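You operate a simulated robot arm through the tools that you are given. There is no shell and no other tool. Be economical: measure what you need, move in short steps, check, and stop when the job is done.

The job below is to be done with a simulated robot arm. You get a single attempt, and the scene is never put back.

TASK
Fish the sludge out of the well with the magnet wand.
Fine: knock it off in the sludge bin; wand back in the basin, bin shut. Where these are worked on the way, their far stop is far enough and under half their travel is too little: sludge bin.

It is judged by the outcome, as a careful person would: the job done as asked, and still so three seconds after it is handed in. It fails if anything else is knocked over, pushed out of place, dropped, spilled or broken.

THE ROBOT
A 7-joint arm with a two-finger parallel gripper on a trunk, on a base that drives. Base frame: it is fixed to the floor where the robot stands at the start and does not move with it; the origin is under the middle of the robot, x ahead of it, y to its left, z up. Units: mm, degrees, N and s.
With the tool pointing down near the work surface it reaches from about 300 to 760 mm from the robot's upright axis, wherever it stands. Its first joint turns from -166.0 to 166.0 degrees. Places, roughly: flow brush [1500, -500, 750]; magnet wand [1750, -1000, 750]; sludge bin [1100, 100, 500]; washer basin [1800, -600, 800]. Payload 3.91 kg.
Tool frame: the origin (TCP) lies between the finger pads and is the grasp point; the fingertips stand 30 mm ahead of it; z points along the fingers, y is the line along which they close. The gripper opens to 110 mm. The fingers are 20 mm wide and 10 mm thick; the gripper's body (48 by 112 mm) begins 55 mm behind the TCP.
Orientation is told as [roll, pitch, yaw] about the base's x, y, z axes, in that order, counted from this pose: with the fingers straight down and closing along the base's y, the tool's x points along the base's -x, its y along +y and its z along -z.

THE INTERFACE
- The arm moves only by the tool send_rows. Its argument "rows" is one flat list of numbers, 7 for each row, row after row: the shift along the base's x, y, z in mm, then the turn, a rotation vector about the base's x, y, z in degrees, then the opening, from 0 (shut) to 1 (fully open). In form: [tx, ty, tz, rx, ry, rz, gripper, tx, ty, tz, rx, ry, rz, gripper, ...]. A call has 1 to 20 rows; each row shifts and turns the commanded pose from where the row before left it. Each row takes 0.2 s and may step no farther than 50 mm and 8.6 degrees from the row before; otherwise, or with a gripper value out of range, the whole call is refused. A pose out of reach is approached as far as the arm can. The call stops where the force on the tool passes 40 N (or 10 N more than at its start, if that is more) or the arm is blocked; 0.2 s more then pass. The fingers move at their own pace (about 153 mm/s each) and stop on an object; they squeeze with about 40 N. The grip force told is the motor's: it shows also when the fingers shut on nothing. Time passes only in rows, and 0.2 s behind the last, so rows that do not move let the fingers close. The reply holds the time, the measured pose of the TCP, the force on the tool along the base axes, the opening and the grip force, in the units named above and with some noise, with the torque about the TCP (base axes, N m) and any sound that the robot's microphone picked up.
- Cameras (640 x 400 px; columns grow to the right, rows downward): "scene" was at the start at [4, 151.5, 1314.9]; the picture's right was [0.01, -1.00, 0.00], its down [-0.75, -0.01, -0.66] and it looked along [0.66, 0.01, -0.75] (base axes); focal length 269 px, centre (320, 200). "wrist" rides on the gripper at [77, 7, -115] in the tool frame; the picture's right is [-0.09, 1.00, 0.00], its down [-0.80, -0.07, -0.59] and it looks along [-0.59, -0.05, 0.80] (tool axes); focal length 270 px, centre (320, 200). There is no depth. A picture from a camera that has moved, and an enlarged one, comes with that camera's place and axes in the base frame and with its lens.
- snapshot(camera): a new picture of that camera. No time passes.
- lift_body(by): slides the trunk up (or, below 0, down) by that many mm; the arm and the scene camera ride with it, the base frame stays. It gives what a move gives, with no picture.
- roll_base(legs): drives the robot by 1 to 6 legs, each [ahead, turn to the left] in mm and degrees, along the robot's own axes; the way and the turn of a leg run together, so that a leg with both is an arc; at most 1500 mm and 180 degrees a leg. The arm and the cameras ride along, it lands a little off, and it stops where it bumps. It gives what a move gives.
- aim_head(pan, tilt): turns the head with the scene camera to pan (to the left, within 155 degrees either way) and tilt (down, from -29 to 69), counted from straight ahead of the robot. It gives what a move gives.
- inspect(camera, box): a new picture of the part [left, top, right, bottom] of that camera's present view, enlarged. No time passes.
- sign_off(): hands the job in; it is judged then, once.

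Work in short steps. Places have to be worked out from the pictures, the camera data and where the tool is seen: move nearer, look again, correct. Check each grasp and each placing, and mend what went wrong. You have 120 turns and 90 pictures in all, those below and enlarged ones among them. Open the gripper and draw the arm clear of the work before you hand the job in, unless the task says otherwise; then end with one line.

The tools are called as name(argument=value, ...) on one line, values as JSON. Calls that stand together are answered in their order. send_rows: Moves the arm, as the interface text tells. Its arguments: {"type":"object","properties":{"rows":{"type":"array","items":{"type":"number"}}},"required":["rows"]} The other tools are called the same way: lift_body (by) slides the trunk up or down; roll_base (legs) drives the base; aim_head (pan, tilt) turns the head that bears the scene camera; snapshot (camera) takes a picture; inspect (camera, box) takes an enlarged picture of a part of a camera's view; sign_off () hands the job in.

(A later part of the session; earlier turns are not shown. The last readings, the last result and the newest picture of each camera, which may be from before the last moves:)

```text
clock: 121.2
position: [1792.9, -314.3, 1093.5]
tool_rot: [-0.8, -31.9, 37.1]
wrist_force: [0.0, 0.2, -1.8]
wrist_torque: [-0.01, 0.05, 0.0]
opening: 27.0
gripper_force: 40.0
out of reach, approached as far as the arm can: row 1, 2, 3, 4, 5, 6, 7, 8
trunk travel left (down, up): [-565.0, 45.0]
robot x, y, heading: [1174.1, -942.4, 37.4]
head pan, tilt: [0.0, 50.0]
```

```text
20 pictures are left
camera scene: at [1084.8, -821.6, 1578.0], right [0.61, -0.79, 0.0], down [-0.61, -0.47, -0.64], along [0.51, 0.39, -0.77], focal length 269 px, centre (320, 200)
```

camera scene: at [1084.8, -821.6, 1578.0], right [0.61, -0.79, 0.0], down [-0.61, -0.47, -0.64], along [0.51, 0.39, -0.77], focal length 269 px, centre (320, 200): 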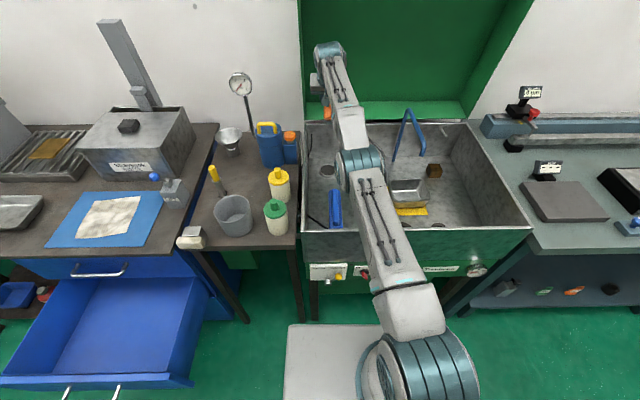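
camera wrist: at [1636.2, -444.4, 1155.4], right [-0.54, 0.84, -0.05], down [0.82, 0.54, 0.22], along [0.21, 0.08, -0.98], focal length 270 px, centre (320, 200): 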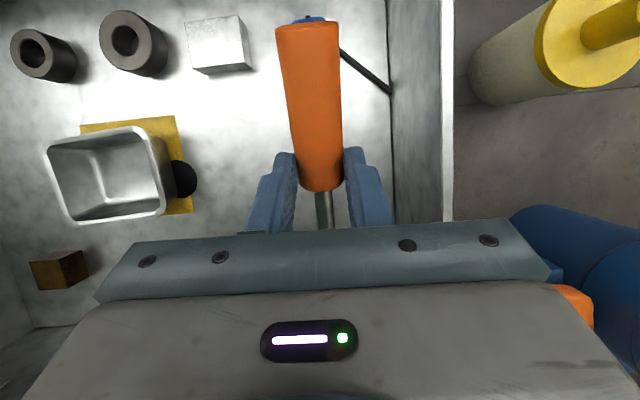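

The arm itself seems locked straight. I first back the base 220 mm so the arm is in open space, then free it by moving up and back.

roll_base(legs=[[-220, 0]])

send_rows(rows=[-20, -15, 25, 0, 0, 0, 0, -20, -15, 25, 0, 0, 0, 0, -20, -15, 25, 0, 0, 0, 0, -20, -15, 25, 0, 0, 0, 0])

```text
clock: 122.9
position: [1617.9, -447.5, 1092.8]
tool_rot: [-0.8, -31.9, 37.2]
wrist_force: [0.1, 0.0, -1.0]
wrist_torque: [-0.03, 0.03, 0.0]
opening: 27.2
gripper_force: 39.7
trunk travel left (down, up): [-565.0, 45.0]
robot x, y, heading: [999.3, -1076.6, 37.5]
head pan, tilt: [0.0, 50.0]
```

```text
clock: 123.9
position: [1579.2, -460.3, 1213.5]
tool_rot: [-0.9, -31.8, 37.1]
wrist_force: [0.4, 0.0, -1.1]
wrist_torque: [-0.03, 0.02, 0.0]
opening: 26.9
gripper_force: 40.0
out of reach, approached as far as the arm can: row 1, 2, 3, 4
trunk travel left (down, up): [-565.0, 45.0]
robot x, y, heading: [998.5, -1075.9, 37.3]
head pan, tilt: [0.0, 50.0]
```

Likely the elbow slipped past full extension onto its stop. I over-extend outward briefly (free space above the basin) and then retract briskly to flip back.

send_rows(rows=[24, 18, 0, 0, 0, 0, 0, 24, 18, 0, 0, 0, 0, 0, 24, 18, 0, 0, 0, 0, 0, -36, -28, 0, 0, 0, 0, 0, -36, -28, 0, 0, 0, 0, 0, -36, -28, 0, 0, 0, 0, 0])

```text
clock: 125.3
position: [1559.6, -457.9, 1237.1]
tool_rot: [-0.9, -31.7, 37.2]
wrist_force: [-0.4, -0.4, -1.0]
wrist_torque: [-0.01, 0.05, 0.0]
opening: 26.8
gripper_force: 40.3
out of reach, approached as far as the arm can: row 1, 2, 3, 4, 5, 6
trunk travel left (down, up): [-565.0, 45.0]
robot x, y, heading: [998.6, -1077.3, 37.4]
head pan, tilt: [0.0, 50.0]
```

Try extending along the arm's own line (out and up), then pulling in along it (back and down).

send_rows(rows=[28, 21, 30, 0, 0, 0, 0, 28, 21, 30, 0, 0, 0, 0, -28, -21, -34, 0, 0, 0, 0, -28, -21, -34, 0, 0, 0, 0, -28, -21, -34, 0, 0, 0, 0, -28, -21, -34, 0, 0, 0, 0])

snapshot(camera="scene")

```text
clock: 126.7
position: [1556.5, -425.3, 1180.5]
tool_rot: [-0.9, -31.7, 37.2]
wrist_force: [0.4, 1.3, -0.7]
wrist_torque: [-0.04, 0.01, -0.06]
opening: 26.9
gripper_force: 40.1
out of reach, approached as far as the arm can: row 1, 2, 3, 4, 5, 6
trunk travel left (down, up): [-565.0, 45.0]
robot x, y, heading: [1000.7, -1074.9, 37.6]
head pan, tilt: [0.0, 50.0]
```

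```text
19 pictures are left
camera scene: at [911.0, -953.7, 1578.0], right [0.61, -0.79, 0.0], down [-0.61, -0.47, -0.64], along [0.51, 0.39, -0.77], focal length 269 px, centre (320, 200)
```

scene: 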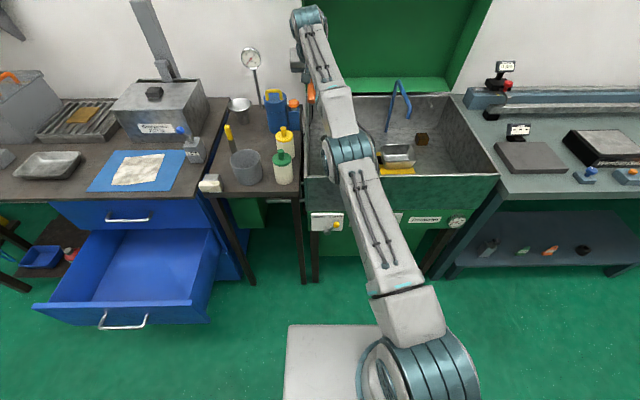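

Geometry (wrist ≈705–719 from the shoulder) confirms full extension. Extend radially along the true arm line (mostly horizontal), then pull straight back along it.

send_rows(rows=[13, 15, 6, 0, 0, 0, 0, 13, 15, 6, 0, 0, 0, 0, 13, 15, 6, 0, 0, 0, 0, 13, 15, 6, 0, 0, 0, 0])

send_rows(rows=[-28, -33, -13, 0, 0, 0, 0, -28, -33, -13, 0, 0, 0, 0])

```text
clock: 127.7
position: [1559.2, -425.1, 1180.4]
tool_rot: [-0.8, -31.9, 37.0]
wrist_force: [0.3, -0.1, -1.7]
wrist_torque: [-0.06, 0.03, -0.03]
opening: 27.0
gripper_force: 40.0
out of reach, approached as far as the arm can: row 1, 2, 3, 4
trunk travel left (down, up): [-565.0, 45.0]
robot x, y, heading: [1000.6, -1078.9, 37.4]
head pan, tilt: [0.0, 50.0]
```

```text
clock: 128.3
position: [1556.9, -426.6, 1178.6]
tool_rot: [-0.8, -31.8, 37.1]
wrist_force: [-0.1, 0.0, -1.1]
wrist_torque: [-0.02, 0.01, 0.01]
opening: 26.9
gripper_force: 40.0
out of reach, approached as far as the arm can: row 1, 2
trunk travel left (down, up): [-565.0, 45.0]
robot x, y, heading: [998.9, -1074.5, 37.7]
head pan, tilt: [0.0, 50.0]
```

Stuck at the straight-arm singularity; a persistent inward pull may grow the elbow bend. Send 20 inward rows.

send_rows(rows=[-28, -33, -13, 0, 0, 0, 0, -28, -33, -13, 0, 0, 0, 0, -28, -33, -13, 0, 0, 0, 0, -28, -33, -13, 0, 0, 0, 0, -28, -33, -13, 0, 0, 0, 0, -28, -33, -13, 0, 0, 0, 0, -28, -33, -13, 0, 0, 0, 0, -28, -33, -13, 0, 0, 0, 0, -28, -33, -13, 0, 0, 0, 0, -28, -33, -13, 0, 0, 0, 0, -28, -33, -13, 0, 0, 0, 0, -28, -33, -13, 0, 0, 0, 0])

```text
clock: 130.9
position: [1556.2, -426.2, 1181.8]
tool_rot: [-0.7, -31.9, 37.1]
wrist_force: [0.1, -0.1, -1.9]
wrist_torque: [0.02, 0.04, 0.02]
opening: 26.9
gripper_force: 40.4
out of reach, approached as far as the arm can: row 1, 2, 3, 4, 5, 6, 7, 8, 9, 10, 11, 12
trunk travel left (down, up): [-565.0, 45.0]
robot x, y, heading: [995.7, -1074.7, 37.5]
head pan, tilt: [0.0, 50.0]
```

Test which rotation is blocked: small yaw, roll and pitch wiggles.

send_rows(rows=[0, 0, 0, 0, 0, 5, 0, 0, 0, 0, 0, 0, -5, 0, 0, 0, 0, 0, 0, -5, 0, 0, 0, 0, 0, 0, 5, 0, 0, 0, 0, 4, 3, 0, 0, 0, 0, 0, -4, -3, 0, 0, 0, 0, 0, -4, -3, 0, 0, 0, 0, 0, 4, 3, 0, 0, 0, 0, 0, -3, 4, 0, 0, 0, 0, 0, 3, -4, 0, 0, 0, 0, 0, 3, -4, 0, 0, 0, 0, 0, -3, 4, 0, 0, 0, 0, 20, 0, 0, 0, 0, 0, 0, -20, 0, 0, 0, 0, -15, 20, 0, 0, 0, 0, 0, 15, -20, 0, 0, 0, 0, 0])

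```text
clock: 134.3
position: [1545.2, -440.0, 1178.6]
tool_rot: [-0.8, -31.9, 37.0]
wrist_force: [0.1, -1.1, -1.4]
wrist_torque: [-0.04, 0.05, 0.01]
opening: 26.9
gripper_force: 40.1
out of reach, approached as far as the arm can: row 7, 9
trunk travel left (down, up): [-565.0, 45.0]
robot x, y, heading: [997.6, -1077.4, 37.3]
head pan, tilt: [0.0, 50.0]
```

That shook it ~18 mm inward. Try the inward pull again.

send_rows(rows=[-20, -24, -8, 0, 0, 0, 0, -20, -24, -8, 0, 0, 0, 0, -20, -24, -8, 0, 0, 0, 0])

```text
clock: 135.1
position: [1485.6, -510.3, 1151.4]
tool_rot: [-0.8, -31.9, 37.1]
wrist_force: [-0.2, 0.0, -1.7]
wrist_torque: [-0.06, 0.02, -0.03]
opening: 26.7
gripper_force: 40.0
trunk travel left (down, up): [-565.0, 45.0]
robot x, y, heading: [998.5, -1073.8, 37.1]
head pan, tilt: [0.0, 50.0]
```

Freed. Now bring the tool to vertical at ~520 ahead, centred.

send_rows(rows=[-12.5, -41, 0, 0, 0, 0, 0, -12.5, -41, 0, 0, 0, 0, 0, -12.5, -41, 0, -4.8, 6.4, 0, 0, -12.5, -41, 0, -4.8, 6.4, 0, 0, -12.5, -41, 0, -4.8, 6.4, 0, 0, -12.5, -41, 0, -4.8, 6.4, 0, 0])

snapshot(camera="scene")

```text
clock: 136.5
position: [1406.0, -759.8, 1152.0]
tool_rot: [-0.6, 0.2, 37.1]
wrist_force: [0.7, 0.5, -1.3]
wrist_torque: [-0.02, 0.04, 0.0]
opening: 26.9
gripper_force: 40.5
trunk travel left (down, up): [-565.0, 45.0]
robot x, y, heading: [1001.6, -1076.0, 37.4]
head pan, tilt: [0.0, 50.0]
```

```text
18 pictures are left
camera scene: at [910.9, -955.5, 1578.1], right [0.61, -0.8, 0.0], down [-0.61, -0.46, -0.64], along [0.51, 0.39, -0.77], focal length 269 px, centre (320, 200)
```

scene: 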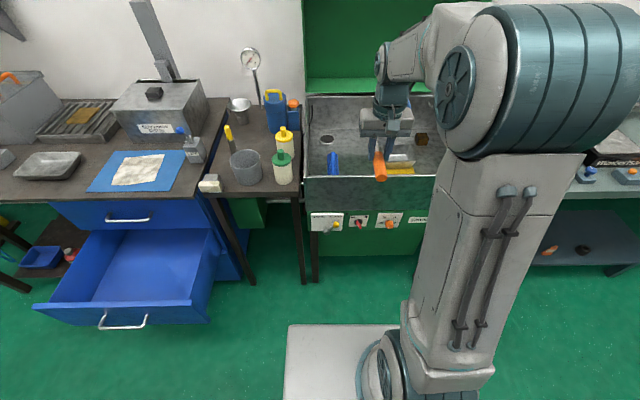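

Good configuration again. Enlarge the well and the tip to see whether sludge was picked up.

inspect(camera="scene", box=[305, 110, 415, 190])

```text
5.00 times, centred on (360, 150) of scene
camera zoom: at [910.9, -955.5, 1578.1], right [0.61, -0.8, 0.0], down [-0.61, -0.46, -0.64], along [0.51, 0.39, -0.77], focal length 1344 px, centre (120, 450)
```

zoom: 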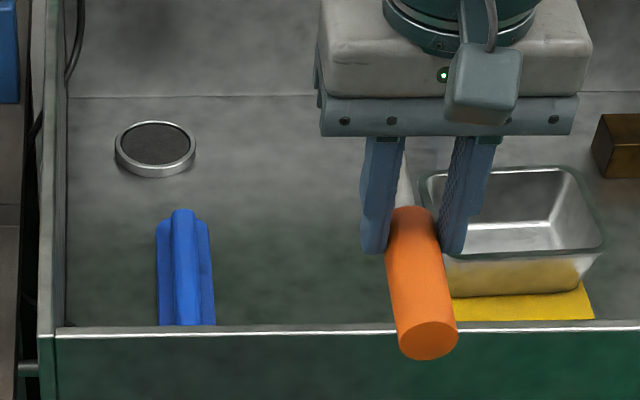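

The collar's fill looks unchanged. Yaw the tool left 56° to see the magnet end from the side.

send_rows(rows=[0, 0, 0, 0, 0, 8, 0, 0, 0, 0, 0, 0, 8, 0, 0, 0, 0, 0, 0, 8, 0, 0, 0, 0, 0, 0, 8, 0, 0, 0, 0, 0, 0, 8, 0, 0, 0, 0, 0, 0, 8, 0, 0, 0, 0, 0, 0, 8, 0])

inspect(camera="scene", box=[280, 90, 440, 210])

```text
clock: 138.1
position: [1409.6, -756.1, 1152.6]
tool_rot: [-0.6, 0.1, 93.2]
wrist_force: [-0.3, 0.3, -1.6]
wrist_torque: [-0.02, -0.02, -0.02]
opening: 26.8
gripper_force: 40.5
trunk travel left (down, up): [-565.0, 45.0]
robot x, y, heading: [1000.0, -1075.0, 37.5]
head pan, tilt: [0.0, 50.0]
```

```text
3.33 times, centred on (360, 150) of scene
camera zoom: at [911.0, -955.1, 1578.1], right [0.61, -0.79, 0.0], down [-0.61, -0.46, -0.64], along [0.51, 0.39, -0.77], focal length 896 px, centre (187, 367)
```

zoom: 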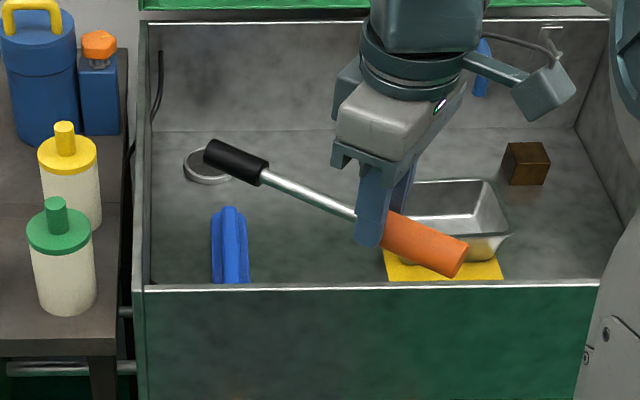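

The magnet is clean: nothing was picked up. I must look at both candidates (collar and black hole) closely; move the hand aside to the right first.

send_rows(rows=[20, -27, 0, 0, 0, -8, 0, 20, -27, 0, 0, 0, -8, 0, 20, -27, 0, 0, 0, -8, 0, 20, -27, 0, 0, 0, -8, 0, 20, -27, 0, 0, 0, -8, 0, 20, -27, 0, 0, 0, -8, 0, 10, -14, 0, 0, 0, -8, 0])

inspect(camera="scene", box=[366, 146, 406, 171])

inspect(camera="scene", box=[312, 128, 344, 148])

```text
clock: 139.7
position: [1541.8, -933.5, 1150.9]
tool_rot: [-0.7, 0.0, 36.9]
wrist_force: [-0.1, -0.2, -1.9]
wrist_torque: [-0.04, -0.01, 0.0]
opening: 26.8
gripper_force: 39.9
trunk travel left (down, up): [-565.0, 45.0]
robot x, y, heading: [999.0, -1077.3, 37.6]
head pan, tilt: [0.0, 50.0]
```

```text
16.00 times, centred on (386, 158) of scene
camera zoom: at [911.1, -955.3, 1578.1], right [0.61, -0.79, 0.0], down [-0.61, -0.46, -0.64], along [0.51, 0.39, -0.77], focal length 4301 px, centre (-736, 864)
```

zoom: 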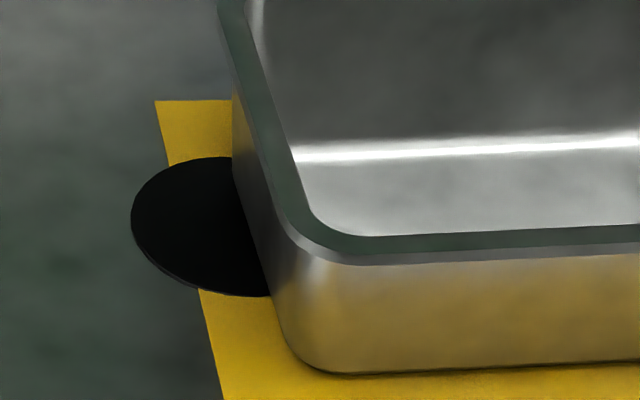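

```text
16.00 times, centred on (328, 138) of scene
camera zoom: at [911.1, -955.3, 1578.1], right [0.61, -0.79, 0.0], down [-0.61, -0.46, -0.64], along [0.51, 0.39, -0.77], focal length 4301 px, centre (192, 1192)
```

zoom: 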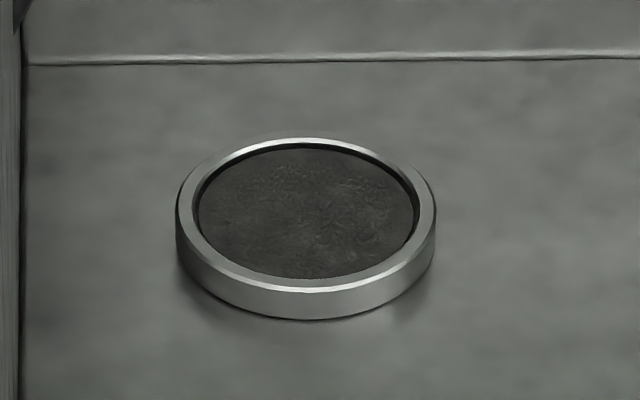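

The black spot is a thin disc on the mat, and the collar fill is unmoved. The brown lump at the back right of the basin well may be the sludge itself; I enlarge it.

inspect(camera="scene", box=[390, 120, 454, 160])

```text
10.00 times, centred on (422, 140) of scene
camera zoom: at [911.1, -955.3, 1578.1], right [0.61, -0.79, 0.0], down [-0.61, -0.46, -0.64], along [0.51, 0.39, -0.77], focal length 2688 px, centre (-700, 800)
```

zoom: 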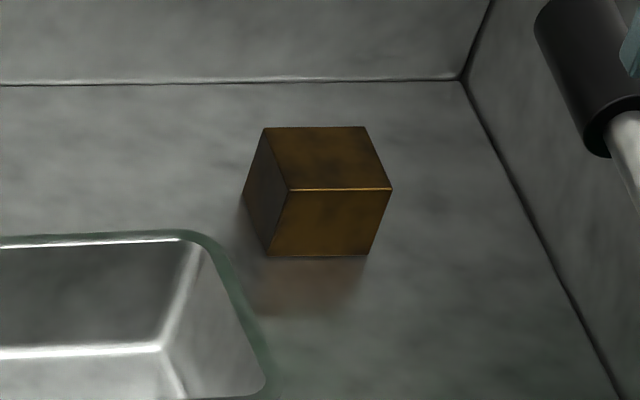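

The bronze cube is evidently a part, and the black disc is the centred drain; the collar is the well, and my shallow 24° approach likely rested on its rim (and the brush). I need a steeper wand: test yawing the tool −128° so the wand can hang steeply with the hand tilted outward.

send_rows(rows=[0, 0, 0, 0, 0, -8, 0, 0, 0, 0, 0, 0, -8, 0, 0, 0, 0, 0, 0, -8, 0, 0, 0, 0, 0, 0, -8, 0, 0, 0, 0, 0, 0, -8, 0, 0, 0, 0, 0, 0, -8, 0, 0, 0, 0, 0, 0, -8, 0, 0, 0, 0, 0, 0, -8, 0, 0, 0, 0, 0, 0, -8, 0, 0, 0, 0, 0, 0, -8, 0, 0, 0, 0, 0, 0, -8, 0, 0, 0, 0, 0, 0, -8, 0, 0, 0, 0, 0, 0, -8, 0, 0, 0, 0, 0, 0, -8, 0, 0, 0, 0, 0, 0, -8, 0, 0, 0, 0, 0, 0, -8, 0])

```text
clock: 143.1
position: [1540.0, -932.5, 1152.1]
tool_rot: [-0.7, 0.1, -91.0]
wrist_force: [0.7, 0.7, -1.6]
wrist_torque: [0.01, 0.0, -0.02]
opening: 27.0
gripper_force: 40.4
trunk travel left (down, up): [-565.0, 45.0]
robot x, y, heading: [1000.9, -1074.4, 37.3]
head pan, tilt: [0.0, 50.0]
```

It reaches. Continue to −180° so the tip points back at the robot.

send_rows(rows=[0, 0, 0, 0, 0, -8, 0, 0, 0, 0, 0, 0, -8, 0, 0, 0, 0, 0, 0, -8, 0, 0, 0, 0, 0, 0, -8, 0, 0, 0, 0, 0, 0, -8, 0, 0, 0, 0, 0, 0, -8, 0, 0, 0, 0, 0, 0, -4, 0])

```text
clock: 144.7
position: [1540.7, -933.1, 1153.3]
tool_rot: [-0.7, 0.1, -143.1]
wrist_force: [-0.2, -1.0, -1.8]
wrist_torque: [0.01, -0.05, 0.01]
opening: 27.0
gripper_force: 40.1
trunk travel left (down, up): [-565.0, 45.0]
robot x, y, heading: [997.6, -1074.5, 37.4]
head pan, tilt: [0.0, 50.0]
```

Wand tip now points back at me. Shift the tool left ~324 mm to the well's line, then drive forward 225 mm.

send_rows(rows=[-28, 36.8, 0, 0, 0, 0, 0, -28, 36.8, 0, 0, 0, 0, 0, -28, 36.8, 0, 0, 0, 0, 0, -28, 36.8, 0, 0, 0, 0, 0, -28, 36.8, 0, 0, 0, 0, 0, -28, 36.8, 0, 0, 0, 0, 0, -28, 36.8, 0, 0, 0, 0, 0])

roll_base(legs=[[225, 0]])

send_rows(rows=[20, 15, 0, 4.8, -6.4, 0, 0, 20, 15, 0, 4.8, -6.4, 0, 0, 20, 15, 0, 4.8, -6.4, 0, 0, 20, 15, 0, 4.8, -6.4, 0, 0, 0, 0, 0, 4.8, -6.4, 0, 0, 0, 0, 0, 4.8, -6.4, 0, 0, 0, 0, 0, 4.8, -6.4, 0, 0, 0, 0, 0, 2.4, -3.2, 0, 0])

snapshot(camera="scene")

```text
clock: 146.3
position: [1344.7, -672.9, 1151.5]
tool_rot: [-0.6, 0.0, -142.8]
wrist_force: [-0.8, 0.6, -1.7]
wrist_torque: [0.02, -0.02, -0.02]
opening: 26.9
gripper_force: 40.2
trunk travel left (down, up): [-565.0, 45.0]
robot x, y, heading: [998.1, -1076.0, 37.6]
head pan, tilt: [0.0, 50.0]
```

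```text
clock: 148.1
position: [1527.5, -533.2, 1151.2]
tool_rot: [-0.7, 0.1, -142.6]
wrist_force: [-0.6, 0.2, -1.7]
wrist_torque: [-0.05, -0.02, 0.0]
opening: 26.9
gripper_force: 40.4
trunk travel left (down, up): [-565.0, 45.0]
robot x, y, heading: [1179.3, -936.9, 37.6]
head pan, tilt: [0.0, 50.0]
```

```text
clock: 149.9
position: [1606.2, -476.0, 1151.4]
tool_rot: [0.2, 60.3, -142.1]
wrist_force: [0.1, 0.3, -1.7]
wrist_torque: [-0.04, -0.01, -0.01]
opening: 26.8
gripper_force: 40.2
trunk travel left (down, up): [-565.0, 45.0]
robot x, y, heading: [1177.7, -933.3, 37.7]
head pan, tilt: [0.0, 50.0]
```

```text
12 pictures are left
camera scene: at [1091.8, -816.0, 1578.1], right [0.61, -0.79, 0.0], down [-0.61, -0.47, -0.64], along [0.51, 0.39, -0.77], focal length 269 px, centre (320, 200)
```

scene: 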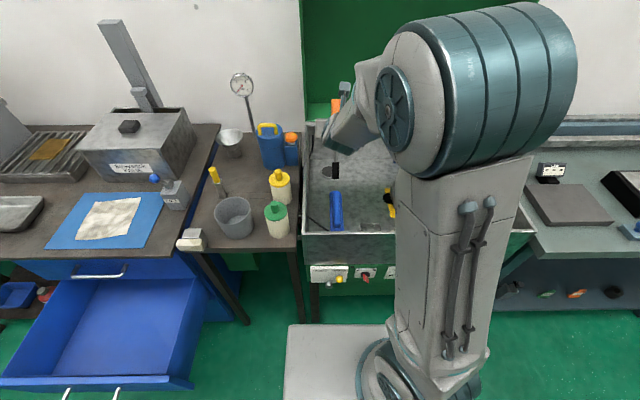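

The wand now hangs steeply and is visible. Move 263 mm forward to above the well, then lower to tip ≈ 800.

send_rows(rows=[34.2, 27.5, 0, 0, 0, 0, 0, 34.2, 27.5, 0, 0, 0, 0, 0, 34.2, 27.5, 0, 0, 0, 0, 0, 34.2, 27.5, -20, 0, 0, 0, 0, 34.2, 27.5, -20, 0, 0, 0, 0, 34.2, 27.5, -20, 0, 0, 0, 0, 0, 0, -45, 0, 0, 0, 0, 0, 0, -45, 0, 0, 0, 0, 0, 0, -45, 0, 0, 0, 0])

inspect(camera="scene", box=[296, 125, 376, 175])

```text
clock: 151.9
position: [1818.1, -310.4, 958.9]
tool_rot: [0.1, 60.2, -142.3]
wrist_force: [1.0, 0.1, -0.9]
wrist_torque: [-0.02, 0.09, 0.08]
opening: 26.9
gripper_force: 40.2
trunk travel left (down, up): [-565.0, 45.0]
robot x, y, heading: [1179.4, -939.4, 37.8]
head pan, tilt: [0.0, 50.0]
```

```text
8.00 times, centred on (336, 150) of scene
camera zoom: at [1094.1, -817.2, 1578.5], right [0.61, -0.79, 0.0], down [-0.61, -0.47, -0.64], along [0.51, 0.39, -0.77], focal length 2150 px, centre (192, 600)
```

zoom: 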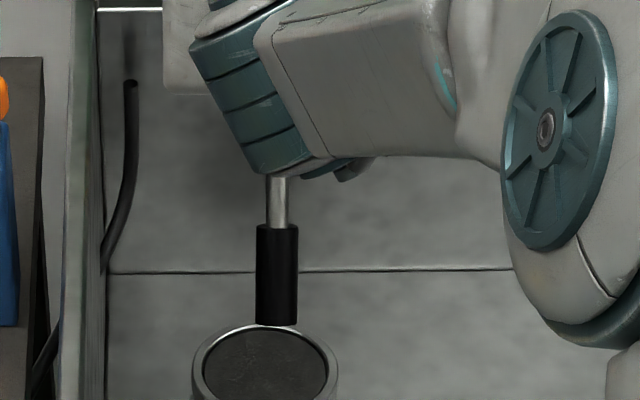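

Tip is nearly over the collar: shift ~11 forward, 5 left, and lower 44 mm.

send_rows(rows=[5.6, 10.7, 0, 0, 0, 0, 0, 0, 0, -16, 0, 0, 0, 0, 0, 0, -16, 0, 0, 0, 0, 0, 0, -12, 0, 0, 0, 0])

inspect(camera="scene", box=[306, 145, 354, 175])

```text
clock: 152.9
position: [1813.2, -298.6, 916.8]
tool_rot: [0.3, 60.4, -142.0]
wrist_force: [-15.1, -11.9, 13.5]
wrist_torque: [0.6, -0.79, 0.02]
opening: 27.6
gripper_force: 40.2
trunk travel left (down, up): [-565.0, 45.0]
robot x, y, heading: [1178.3, -938.0, 37.8]
head pan, tilt: [0.0, 50.0]
```

```text
13.33 times, centred on (330, 160) of scene
camera zoom: at [1088.3, -818.9, 1578.3], right [0.61, -0.79, 0.0], down [-0.6, -0.47, -0.64], along [0.51, 0.39, -0.76], focal length 3584 px, centre (187, 733)
```

zoom: 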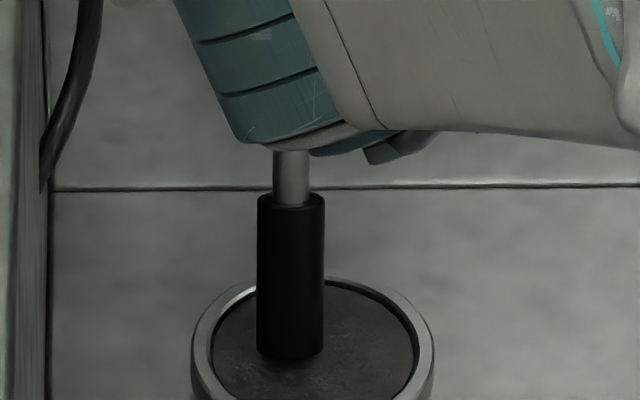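

The hand pushes lightly on the back wall (19 N). The tip is in the ring, slightly left and beyond centre; move back 12, right 6, then lower in 4 mm steps.

send_rows(rows=[-5.8, -12, 0, 0, 0, 0, 0, 0, 0, 0, 0, 0, 0, 0, 0, 0, -4, 0, 0, 0, 0, 0, 0, -4, 0, 0, 0, 0])

```text
clock: 153.9
position: [1810.9, -310.6, 911.2]
tool_rot: [0.3, 60.6, -142.1]
wrist_force: [2.7, 2.1, 20.4]
wrist_torque: [-0.16, 0.32, -0.02]
opening: 26.9
gripper_force: 40.3
trunk travel left (down, up): [-565.0, 45.0]
robot x, y, heading: [1182.9, -935.9, 37.5]
head pan, tilt: [0.0, 50.0]
```

Tip presses on the fill (20 N). Hold briefly, then lift 60 mm and look.

send_rows(rows=[0, 0, 0, 0, 0, 0, 0, 0, 0, 0, 0, 0, 0, 0, 0, 0, 0, 0, 0, 0, 0, 0, 0, 10, 0, 0, 0, 0, -3, -2, 25, 0, 0, 0, 0, -3, -2, 25, 0, 0, 0, 0])

inspect(camera="scene", box=[296, 125, 376, 175])

```text
clock: 155.3
position: [1802.8, -314.7, 960.9]
tool_rot: [0.3, 59.8, -142.0]
wrist_force: [0.3, -0.3, -1.7]
wrist_torque: [0.01, 0.02, 0.03]
opening: 26.8
gripper_force: 40.2
trunk travel left (down, up): [-565.0, 45.0]
robot x, y, heading: [1178.7, -938.1, 38.1]
head pan, tilt: [0.0, 50.0]
```

```text
8.00 times, centred on (336, 150) of scene
camera zoom: at [1091.6, -816.1, 1577.9], right [0.61, -0.79, 0.0], down [-0.61, -0.47, -0.64], along [0.51, 0.39, -0.77], focal length 2150 px, centre (192, 600)
```

zoom: 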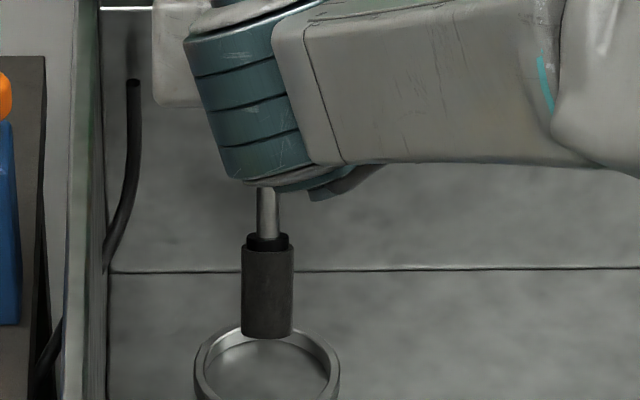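

The sludge is on the magnet and the well is empty. Lift straight up, then retract to the earlier free pose.

send_rows(rows=[0, 0, 30, 0, 0, 0, 0, 0, 0, 40, 0, 0, 0, 0, 0, 0, 40, 0, 0, 0, 0, -10, -8, 40, 0, 0, 0, 0, -20, -16, 40, 0, 0, 0, 0, -34, -28, 0, 0, 0, 0, 0, -34, -28, 0, 0, 0, 0, 0, -34, -28, 0, 0, 0, 0, 0, -34, -28, 0, 0, 0, 0, 0, -31, -25, 0, 0, 0, 0, 0])

```text
clock: 157.5
position: [1607.4, -478.2, 1156.4]
tool_rot: [0.3, 60.1, -142.1]
wrist_force: [-0.3, -0.1, -2.3]
wrist_torque: [-0.03, 0.02, -0.01]
opening: 26.8
gripper_force: 39.8
trunk travel left (down, up): [-565.0, 45.0]
robot x, y, heading: [1181.9, -934.4, 37.8]
head pan, tilt: [0.0, 50.0]
```

Arm responsive. Drive: back 335, turn left 90, along 873, turn right 90 to face the drawer.

roll_base(legs=[[-335, 0], [0, 90], [873, 0], [0, -90]])

snapshot(camera="scene")

```text
clock: 171.6
position: [821.9, 27.3, 1155.4]
tool_rot: [0.2, 60.1, -143.1]
wrist_force: [-0.7, -0.3, -1.8]
wrist_torque: [-0.02, 0.03, -0.01]
opening: 27.1
gripper_force: 40.0
trunk travel left (down, up): [-565.0, 45.0]
robot x, y, heading: [384.5, -423.6, 36.6]
head pan, tilt: [0.0, 50.0]
```

```text
8 pictures are left
camera scene: at [299.4, -300.9, 1578.1], right [0.6, -0.8, 0.0], down [-0.62, -0.46, -0.64], along [0.52, 0.38, -0.77], focal length 269 px, centre (320, 200)
```

scene: 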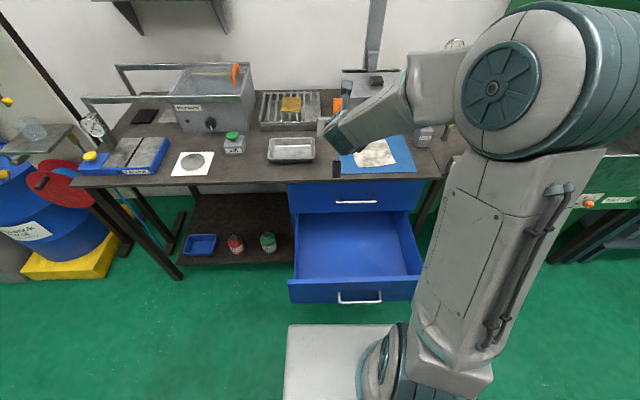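

Drawer panel top is z≈622, inside face n≈480. I shift right 95 mm and reduce the tool pitch to 30°, then lower the trunk 400.

send_rows(rows=[29, -37.5, 0, 0, 0, 0, 0, 29, -37.5, 0, 0, 0, 0, 0, 0, 0, 0, -4.5, 6, 0, 0, 0, 0, 0, -4.5, 6, 0, 0, 0, 0, 0, -4.5, 6, 0, 0, 0, 0, 0, -4.5, 6, 0, 0])

lift_body(by=-400)

snapshot(camera="scene")

```text
clock: 173.0
position: [883.4, -47.3, 1130.9]
tool_rot: [-0.9, 33.1, -143.5]
wrist_force: [0.0, 0.3, -1.1]
wrist_torque: [-0.02, -0.01, 0.0]
opening: 27.0
gripper_force: 40.1
out of reach, approached as far as the arm can: row 4, 5
trunk travel left (down, up): [-565.0, 45.0]
robot x, y, heading: [388.1, -423.4, 36.4]
head pan, tilt: [0.0, 50.0]
```

```text
clock: 176.8
position: [884.2, -49.1, 732.1]
tool_rot: [-1.1, 33.0, -143.5]
wrist_force: [-0.3, -1.0, -1.5]
wrist_torque: [0.0, 0.03, 0.0]
opening: 26.7
gripper_force: 40.0
trunk travel left (down, up): [-165.0, 445.0]
robot x, y, heading: [387.9, -422.5, 36.5]
head pan, tilt: [0.0, 50.0]
```

```text
7 pictures are left
camera scene: at [299.2, -300.8, 1178.1], right [0.6, -0.8, 0.0], down [-0.62, -0.46, -0.64], along [0.52, 0.38, -0.77], focal length 269 px, centre (320, 200)
```

scene: 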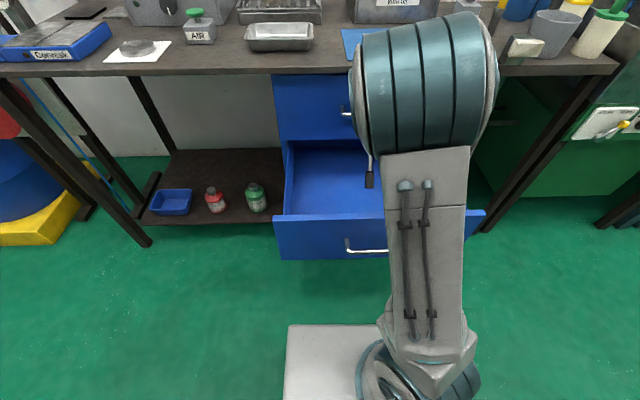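

Tip with the sludge is above the open drawer. Lower 105 mm into it.

send_rows(rows=[0, 0, -35, 0, 0, 0, 0, 0, 0, -35, 0, 0, 0, 0, 0, 0, -35, 0, 0, 0, 0])

```text
clock: 177.6
position: [885.4, -49.0, 624.6]
tool_rot: [-0.9, 33.1, -143.5]
wrist_force: [-0.6, 0.1, -1.6]
wrist_torque: [-0.03, -0.05, -0.01]
opening: 26.8
gripper_force: 40.2
trunk travel left (down, up): [-165.0, 445.0]
robot x, y, heading: [383.4, -420.0, 36.7]
head pan, tilt: [0.0, 50.0]
```

Now rap the tip against the inside of the front panel (drawer is at its stop, so it can't move).

send_rows(rows=[-35.5, -27.7, 0, 0, 0, 0, 0, -30, -23, 0, 0, 0, 0, 0])

inspect(camera="scene", box=[270, 120, 430, 220])

```text
clock: 178.2
position: [823.5, -101.0, 624.3]
tool_rot: [-0.9, 33.1, -143.7]
wrist_force: [1.1, -0.1, -1.2]
wrist_torque: [-0.01, 0.03, 0.0]
opening: 26.8
gripper_force: 40.2
trunk travel left (down, up): [-165.0, 445.0]
robot x, y, heading: [387.1, -423.3, 36.7]
head pan, tilt: [0.0, 50.0]
```

```text
4.00 times, centred on (350, 170) of scene
camera zoom: at [300.0, -301.5, 1178.2], right [0.6, -0.8, 0.0], down [-0.62, -0.46, -0.64], along [0.52, 0.38, -0.77], focal length 1075 px, centre (200, 320)
```

zoom: 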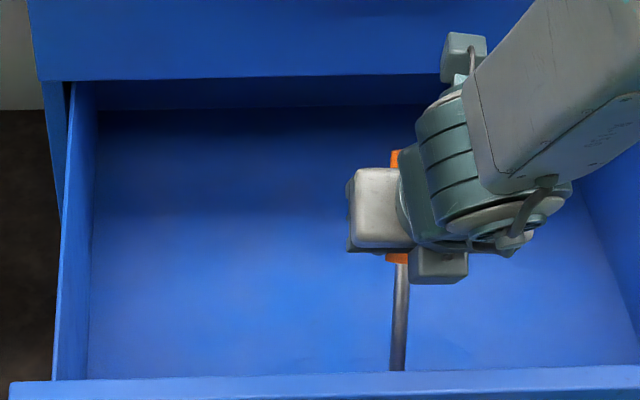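

No contact yet; the tip is just behind the panel edge. Continue in a brisk 30 mm stroke.

send_rows(rows=[-24, -18.5, 0, 0, 0, 0, 0])

```text
clock: 178.6
position: [798.1, -118.3, 627.7]
tool_rot: [-0.9, 33.3, -143.4]
wrist_force: [0.7, -0.2, -1.9]
wrist_torque: [0.0, -0.02, 0.01]
opening: 26.8
gripper_force: 39.9
trunk travel left (down, up): [-165.0, 445.0]
robot x, y, heading: [387.8, -421.4, 36.8]
head pan, tilt: [0.0, 50.0]
```

Still free; continue stepwise toward the panel.

send_rows(rows=[-16, -12.3, 0, 0, 0, 0, 0])

```text
clock: 179.0
position: [780.0, -129.8, 626.6]
tool_rot: [-1.0, 33.1, -143.5]
wrist_force: [0.2, -0.5, -1.5]
wrist_torque: [-0.01, 0.04, -0.01]
opening: 26.9
gripper_force: 40.2
trunk travel left (down, up): [-165.0, 445.0]
robot x, y, heading: [383.1, -422.8, 36.6]
head pan, tilt: [0.0, 50.0]
```

Something's off versus my estimate; look once.

inspect(camera="scene", box=[280, 150, 472, 270])

```text
3.33 times, centred on (376, 210) of scene
camera zoom: at [299.4, -300.7, 1178.1], right [0.6, -0.8, 0.0], down [-0.62, -0.46, -0.64], along [0.52, 0.38, -0.77], focal length 896 px, centre (133, 167)
```

zoom: 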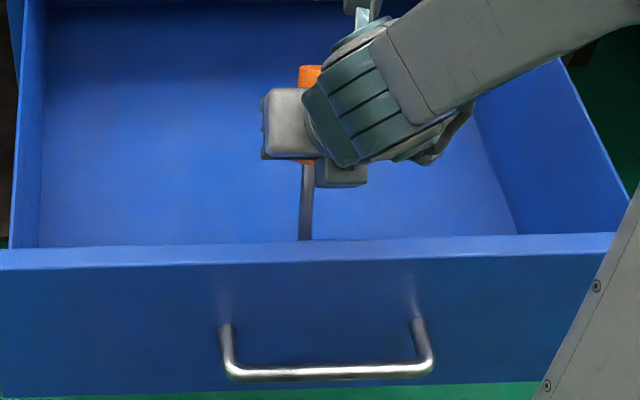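

By this view the panel's inner face is still ahead of the tip. Continue the stroke up to 50 mm, stopping on contact.

send_rows(rows=[-19.7, -15.4, 0, 0, 0, 0, 0, -19.7, -15.4, 0, 0, 0, 0, 0])

```text
clock: 179.6
position: [743.1, -159.5, 627.0]
tool_rot: [-1.0, 32.9, -143.5]
wrist_force: [0.1, 0.0, -1.0]
wrist_torque: [-0.01, 0.0, 0.0]
opening: 26.9
gripper_force: 39.9
out of reach, approached as far as the arm can: row 2
trunk travel left (down, up): [-165.0, 445.0]
robot x, y, heading: [388.0, -419.6, 36.9]
head pan, tilt: [0.0, 50.0]
```

Look again at the wand versus panel.

inspect(camera="scene", box=[296, 160, 456, 260])

```text
4.00 times, centred on (376, 210) of scene
camera zoom: at [299.3, -300.8, 1178.1], right [0.6, -0.8, 0.0], down [-0.62, -0.46, -0.64], along [0.52, 0.38, -0.77], focal length 1075 px, centre (96, 160)
```

zoom: 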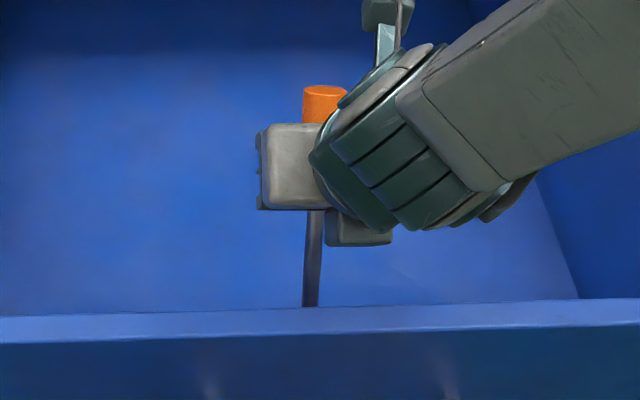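

The drawer itself slid further out with the tip (it wasn't at its stop), so no rap occurred. Move the tip back inward ~188 mm and strike down onto the bin's floor instead.

send_rows(rows=[37, 29, 0, 0, 0, 0, 0, 37, 29, 0, 0, 0, 0, 0, 37, 29, 0, 0, 0, 0, 0, 37, 29, 0, 0, 0, 0, 0])

send_rows(rows=[0, 0, -35, 0, 0, 0, 0, 0, 0, -35, 0, 0, 0, 0, 0, 0, -35, 0, 0, 0, 0])

```text
clock: 180.6
position: [888.8, -44.1, 623.9]
tool_rot: [-1.0, 33.1, -143.6]
wrist_force: [-0.1, -0.1, -1.4]
wrist_torque: [0.0, 0.02, -0.01]
opening: 26.6
gripper_force: 40.1
trunk travel left (down, up): [-165.0, 445.0]
robot x, y, heading: [385.5, -422.6, 36.6]
head pan, tilt: [0.0, 50.0]
```

```text
clock: 181.4
position: [889.2, -41.4, 520.3]
tool_rot: [-0.9, 33.1, -143.6]
wrist_force: [1.8, 0.7, 5.3]
wrist_torque: [-0.37, 0.37, 0.1]
opening: 27.0
gripper_force: 39.8
trunk travel left (down, up): [-165.0, 445.0]
robot x, y, heading: [386.9, -420.3, 36.6]
head pan, tilt: [0.0, 50.0]
```

Tip reached the bin floor. Raise 35 and rap down sharply twice.

send_rows(rows=[0, 0, 35, 0, 0, 0, 0, 0, 0, -45, 0, 0, 0, 0])

send_rows(rows=[0, 0, 40, 0, 0, 0, 0, 0, 0, 40, 0, 0, 0, 0, 0, 0, 40, 0, 0, 0, 0])

inspect(camera="scene", box=[280, 130, 440, 230])

```text
clock: 182.0
position: [891.3, -43.1, 511.8]
tool_rot: [-0.9, 33.2, -143.5]
wrist_force: [0.8, -1.4, 6.4]
wrist_torque: [-0.72, 0.59, 0.24]
opening: 27.3
gripper_force: 39.5
trunk travel left (down, up): [-165.0, 445.0]
robot x, y, heading: [385.6, -429.3, 36.6]
head pan, tilt: [0.0, 50.0]
```

```text
clock: 182.8
position: [890.4, -43.4, 627.8]
tool_rot: [-0.9, 33.1, -143.6]
wrist_force: [-0.1, -0.2, -1.4]
wrist_torque: [0.02, -0.03, -0.01]
opening: 27.1
gripper_force: 39.7
trunk travel left (down, up): [-165.0, 445.0]
robot x, y, heading: [385.7, -419.7, 36.3]
head pan, tilt: [0.0, 50.0]
```

```text
4.00 times, centred on (360, 180) of scene
camera zoom: at [299.5, -300.7, 1178.1], right [0.6, -0.8, 0.0], down [-0.62, -0.46, -0.64], along [0.52, 0.38, -0.77], focal length 1075 px, centre (160, 280)
```

zoom: 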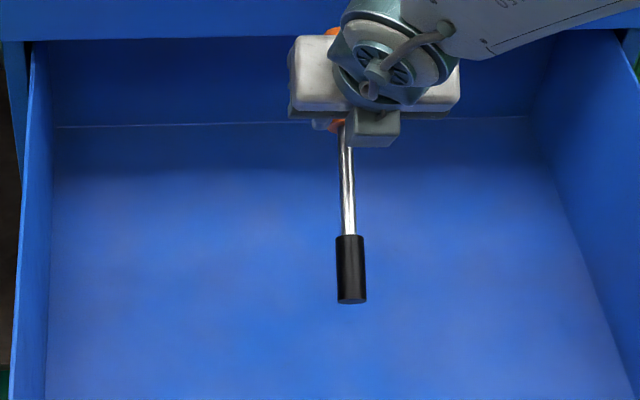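

The magnet is clean now. To confirm the sludge lies in the bin (front part is hidden from the head), raise the wand out and use the wrist camera, which looks straight down.

send_rows(rows=[0, 0, 40, 0, 0, 0, 0, 0, 0, 40, 0, 0, 0, 0, 0, 0, 40, 0, 0, 0, 0, -30, -23, 20, 0, 0, 0, 0, -30, -23, 20, 0, 0, 0, 0])

snapshot(camera="wrist")

```text
clock: 184.0
position: [827.5, -86.0, 790.9]
tool_rot: [-1.0, 33.1, -143.4]
wrist_force: [1.5, -0.3, -2.5]
wrist_torque: [-0.01, -0.03, 0.03]
opening: 24.1
gripper_force: 40.0
trunk travel left (down, up): [-165.0, 445.0]
robot x, y, heading: [387.5, -424.5, 36.6]
head pan, tilt: [0.0, 50.0]
```

```text
2 pictures are left
camera wrist: at [833.7, -90.1, 927.2], right [0.54, -0.84, -0.06], down [-0.84, -0.54, 0.06], along [-0.08, 0.02, -1.0], focal length 270 px, centre (320, 200)
```

wrist: 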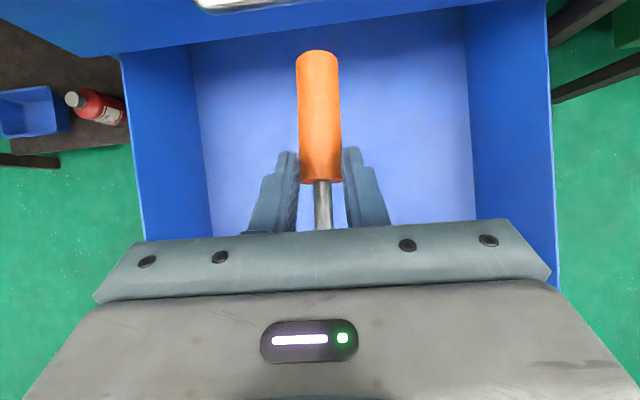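

Only the rear of the bin is visible there; the sludge was on the tip over the bin and left it at the front-panel rap, so it lies by the front. Now return the wand: raise the trunk, untilt the tool and pull in.

lift_body(by=350)

send_rows(rows=[-16, -12, 0, 0, 0, 0, 0, -16, -12, 0, 0, 0, 0, 0, 0, 0, 0, -4.9, 6.5, 0, 0, 0, 0, 0, -4.9, 6.5, 0, 0, 0, 0, 0, -4.9, 6.5, 0, 0, 0, 0, 0, -4.9, 6.5, 0, 0])

```text
clock: 187.4
position: [828.1, -85.7, 1139.7]
tool_rot: [-1.1, 33.1, -143.5]
wrist_force: [-0.2, -0.2, -2.2]
wrist_torque: [0.02, -0.03, 0.02]
opening: 23.9
gripper_force: 40.3
trunk travel left (down, up): [-515.0, 95.0]
robot x, y, heading: [386.1, -420.8, 36.8]
head pan, tilt: [0.0, 50.0]
```

```text
clock: 188.8
position: [796.4, -109.1, 1141.1]
tool_rot: [-0.7, 0.4, -143.4]
wrist_force: [0.0, 0.2, -2.4]
wrist_torque: [-0.02, -0.03, -0.04]
opening: 23.9
gripper_force: 39.6
trunk travel left (down, up): [-515.0, 95.0]
robot x, y, heading: [385.7, -421.8, 36.5]
head pan, tilt: [0.0, 50.0]
```

Grip still firm (23.9 mm). Yaw the wand back by +182° so it points away from me as when picked.

send_rows(rows=[0, 0, 0, 0, 0, 8, 0, 0, 0, 0, 0, 0, 8, 0, 0, 0, 0, 0, 0, 8, 0, 0, 0, 0, 0, 0, 8, 0, 0, 0, 0, 0, 0, 8, 0, 0, 0, 0, 0, 0, 8, 0, 0, 0, 0, 0, 0, 8, 0, 0, 0, 0, 0, 0, 8, 0, 0, 0, 0, 0, 0, 8, 0, 0, 0, 0, 0, 0, 8, 0, 0, 0, 0, 0, 0, 8, 0, 0, 0, 0, 0, 0, 8, 0])

send_rows(rows=[0, 0, 0, 0, 0, 8, 0, 0, 0, 0, 0, 0, 8, 0, 0, 0, 0, 0, 0, 8, 0, 0, 0, 0, 0, 0, 8, 0, 0, 0, 0, 0, 0, 8, 0, 0, 0, 0, 0, 0, 8, 0, 0, 0, 0, 0, 0, 8, 0, 0, 0, 0, 0, 0, 8, 0, 0, 0, 0, 0, 0, 8, 0, 0, 0, 0, 0, 0, 8, 0, 0, 0, 0, 0, 0, 4, 0])

roll_base(legs=[[-50, 0], [0, -88.5], [1155, 0]])

```text
clock: 191.4
position: [797.5, -108.4, 1139.9]
tool_rot: [-0.7, 0.4, -47.4]
wrist_force: [-0.2, -0.8, 0.6]
wrist_torque: [0.03, -0.01, -0.02]
opening: 0.0
gripper_force: 37.5
trunk travel left (down, up): [-515.0, 95.0]
robot x, y, heading: [385.1, -424.6, 36.6]
head pan, tilt: [0.0, 50.0]
```

```text
clock: 193.8
position: [796.5, -110.0, 1139.7]
tool_rot: [-0.7, 0.5, 36.7]
wrist_force: [0.2, 1.0, 0.0]
wrist_torque: [0.0, -0.03, 0.01]
opening: 0.0
gripper_force: 37.8
trunk travel left (down, up): [-515.0, 95.0]
robot x, y, heading: [384.0, -424.3, 36.6]
head pan, tilt: [0.0, 50.0]
```

```text
clock: 204.1
position: [1401.6, -1767.9, 1139.8]
tool_rot: [-0.8, 0.6, -51.5]
wrist_force: [-0.1, 0.8, -0.6]
wrist_torque: [0.01, 0.03, 0.0]
opening: 0.0
gripper_force: 37.5
trunk travel left (down, up): [-515.0, 95.0]
robot x, y, heading: [1078.1, -1370.4, -51.4]
head pan, tilt: [0.0, 50.0]
```

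The gripper reads 0: the wand slipped out during the yaw, above the open drawer. I drive back to the drawer to recover it.

roll_base(legs=[[-1155, 0], [0, 88.5]])

inspect(camera="scene", box=[250, 180, 506, 340])

```text
clock: 213.8
position: [732.7, -139.0, 1139.3]
tool_rot: [-0.7, 0.6, 37.8]
wrist_force: [0.1, -0.7, -0.2]
wrist_torque: [0.01, 0.03, 0.0]
opening: 0.0
gripper_force: 37.8
trunk travel left (down, up): [-515.0, 95.0]
robot x, y, heading: [326.0, -463.5, 37.8]
head pan, tilt: [0.0, 50.0]
```

```text
2.50 times, centred on (378, 260) of scene
camera zoom: at [239.0, -340.1, 1528.1], right [0.61, -0.79, 0.0], down [-0.61, -0.47, -0.64], along [0.51, 0.39, -0.77], focal length 672 px, centre (175, 50)
```

zoom: 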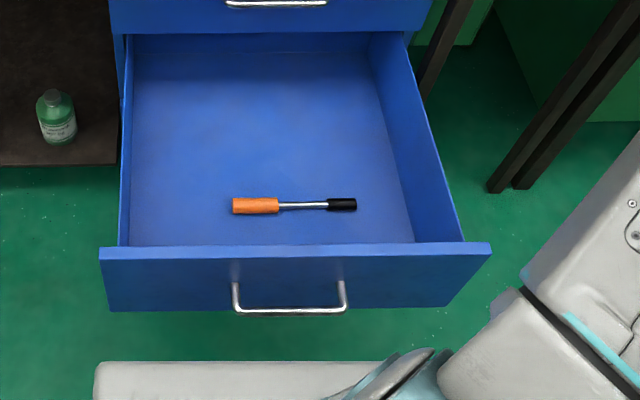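

The wand lies flat in the drawer, handle centre ≈(768,-111), tip toward the right. Open the gripper, yaw −90° to straddle it, move above the grip point (778,-122).

send_rows(rows=[11.3, 4.2, 0, 0, 0, -8.2, 1, 11.3, 4.2, 0, 0, 0, -8.2, 1, 11.3, 4.2, 0, 0, 0, -8.2, 1, 11.3, 4.2, 0, 0, 0, -8.2, 1, 0, 0, 0, 0, 0, -8.2, 1, 0, 0, 0, 0, 0, -8.2, 1, 0, 0, 0, 0, 0, -8.2, 1, 0, 0, 0, 0, 0, -8.2, 1, 0, 0, 0, 0, 0, -8.2, 1, 0, 0, 0, 0, 0, -8.2, 1, 0, 0, 0, 0, 0, -7.8, 1, 0, 0, 0, -4.9, 6.3, 0, 1])

lift_body(by=-420)

```text
clock: 216.3
position: [777.7, -123.9, 1139.5]
tool_rot: [-8.8, 0.7, -52.3]
wrist_force: [-0.7, 0.2, 0.8]
wrist_torque: [-0.02, 0.0, 0.02]
opening: 110.0
gripper_force: 0.1
trunk travel left (down, up): [-515.0, 95.0]
robot x, y, heading: [326.5, -458.5, 37.7]
head pan, tilt: [0.0, 50.0]
```

```text
refused: -420 is not a number from -400 to 400
```

Lower the trunk 400 instead.

lift_body(by=-400)

send_rows(rows=[0, 0, -40, 0, 0, 0, 1, 0, 0, -40, 0, 0, 0, 1, 0, 0, -40, 0, 0, 0, 1, 0, 0, -40, 0, 0, 0, 1, 0, 0, -40, 0, 0, 0, 1])

snapshot(camera="wrist")

```text
clock: 220.2
position: [778.3, -123.3, 741.4]
tool_rot: [-8.6, 0.6, -52.1]
wrist_force: [0.0, 1.1, -0.5]
wrist_torque: [0.01, 0.02, 0.02]
opening: 110.1
gripper_force: 0.0
trunk travel left (down, up): [-115.0, 495.0]
robot x, y, heading: [329.4, -460.1, 37.6]
head pan, tilt: [0.0, 50.0]
```

```text
clock: 221.4
position: [776.5, -126.7, 539.6]
tool_rot: [-8.6, 0.6, -52.2]
wrist_force: [-0.7, 1.2, -1.0]
wrist_torque: [0.0, -0.05, 0.01]
opening: 110.0
gripper_force: 0.1
trunk travel left (down, up): [-115.0, 495.0]
robot x, y, heading: [328.1, -457.1, 37.5]
head pan, tilt: [0.0, 50.0]
```

```text
0 pictures are left
camera wrist: at [747.4, -51.5, 652.2], right [0.83, 0.54, -0.15], down [0.51, -0.63, 0.59], along [0.22, -0.57, -0.79], focal length 270 px, centre (320, 200)
```

wrist: 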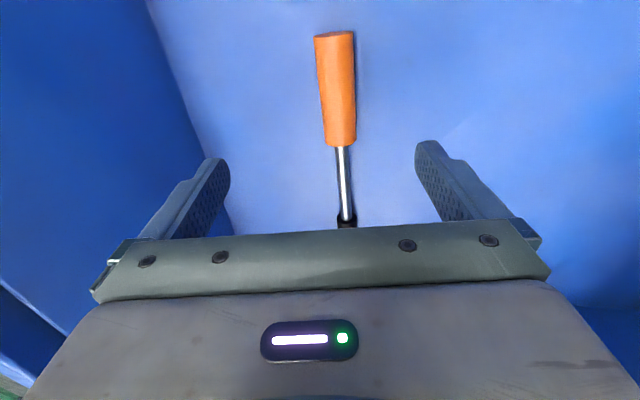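

Perfectly straddled (off by ~2 mm). No pictures remain; I rely on readings. Lower 78 mm with fingers at 66 mm, then feel for the floor.

send_rows(rows=[0, 0, -30, 0, 0, 0, 0.6, 0, 0, -30, 0, 0, 0, 0.6, 0, 0, -18, 0, 0, 0, 0.6])

send_rows(rows=[0, 0, -4, 0, 0, 0, 0.6, 0, 0, -4, 0, 0, 0, 0.6])

```text
clock: 222.2
position: [776.3, -126.5, 462.8]
tool_rot: [-8.6, 0.7, -52.2]
wrist_force: [1.3, 0.5, -0.2]
wrist_torque: [-0.01, 0.0, -0.03]
opening: 66.1
gripper_force: 0.1
trunk travel left (down, up): [-115.0, 495.0]
robot x, y, heading: [325.5, -461.8, 37.8]
head pan, tilt: [0.0, 50.0]
```

```text
clock: 222.8
position: [776.7, -125.2, 453.6]
tool_rot: [-8.7, 0.6, -52.3]
wrist_force: [0.2, 0.2, 0.5]
wrist_torque: [0.01, 0.03, 0.02]
opening: 66.0
gripper_force: 0.0
trunk travel left (down, up): [-115.0, 495.0]
robot x, y, heading: [324.0, -461.5, 37.7]
head pan, tilt: [0.0, 50.0]
```

Still free; continue feeling downward.

send_rows(rows=[0, 0, -4, 0, 0, 0, 0.6, 0, 0, -3, 0, 0, 0, 0.6])

send_rows(rows=[0, 0, -3, 0, 0, 0, 0.6])

```text
clock: 223.4
position: [778.8, -123.8, 451.8]
tool_rot: [-8.1, 0.6, -52.3]
wrist_force: [1.6, -4.1, 41.1]
wrist_torque: [0.69, -1.33, -0.15]
opening: 62.6
gripper_force: 0.1
trunk travel left (down, up): [-115.0, 495.0]
robot x, y, heading: [326.7, -461.1, 37.7]
head pan, tilt: [0.0, 50.0]
```

```text
clock: 223.7
position: [780.3, -121.8, 453.0]
tool_rot: [-7.6, 0.6, -52.4]
wrist_force: [2.0, 0.4, 24.7]
wrist_torque: [0.52, -0.9, -0.05]
opening: 65.1
gripper_force: 0.2
trunk travel left (down, up): [-115.0, 495.0]
robot x, y, heading: [328.2, -462.4, 37.5]
head pan, tilt: [0.0, 50.0]
stopped in row 1: the force on the tool passed its limit at 55 N (the readings are from after the stop); the commanded pose is now the measured one
```

Floor found at TCP≈452. Raise 2 mm and close on the handle.

send_rows(rows=[0, 0, 2, 0, 0, 0, 0.6, 0, 0, 0, 0, 0, 0, 0.3, 0, 0, 0, 0, 0, 0, 0, 0, 0, 0, 0, 0, 0, 0])

```text
clock: 224.7
position: [779.5, -123.0, 451.6]
tool_rot: [-8.5, 0.4, -52.2]
wrist_force: [0.6, 0.8, 0.3]
wrist_torque: [0.06, -0.02, 0.01]
opening: 26.5
gripper_force: 39.9
trunk travel left (down, up): [-115.0, 495.0]
robot x, y, heading: [326.7, -460.9, 37.6]
head pan, tilt: [0.0, 50.0]
```

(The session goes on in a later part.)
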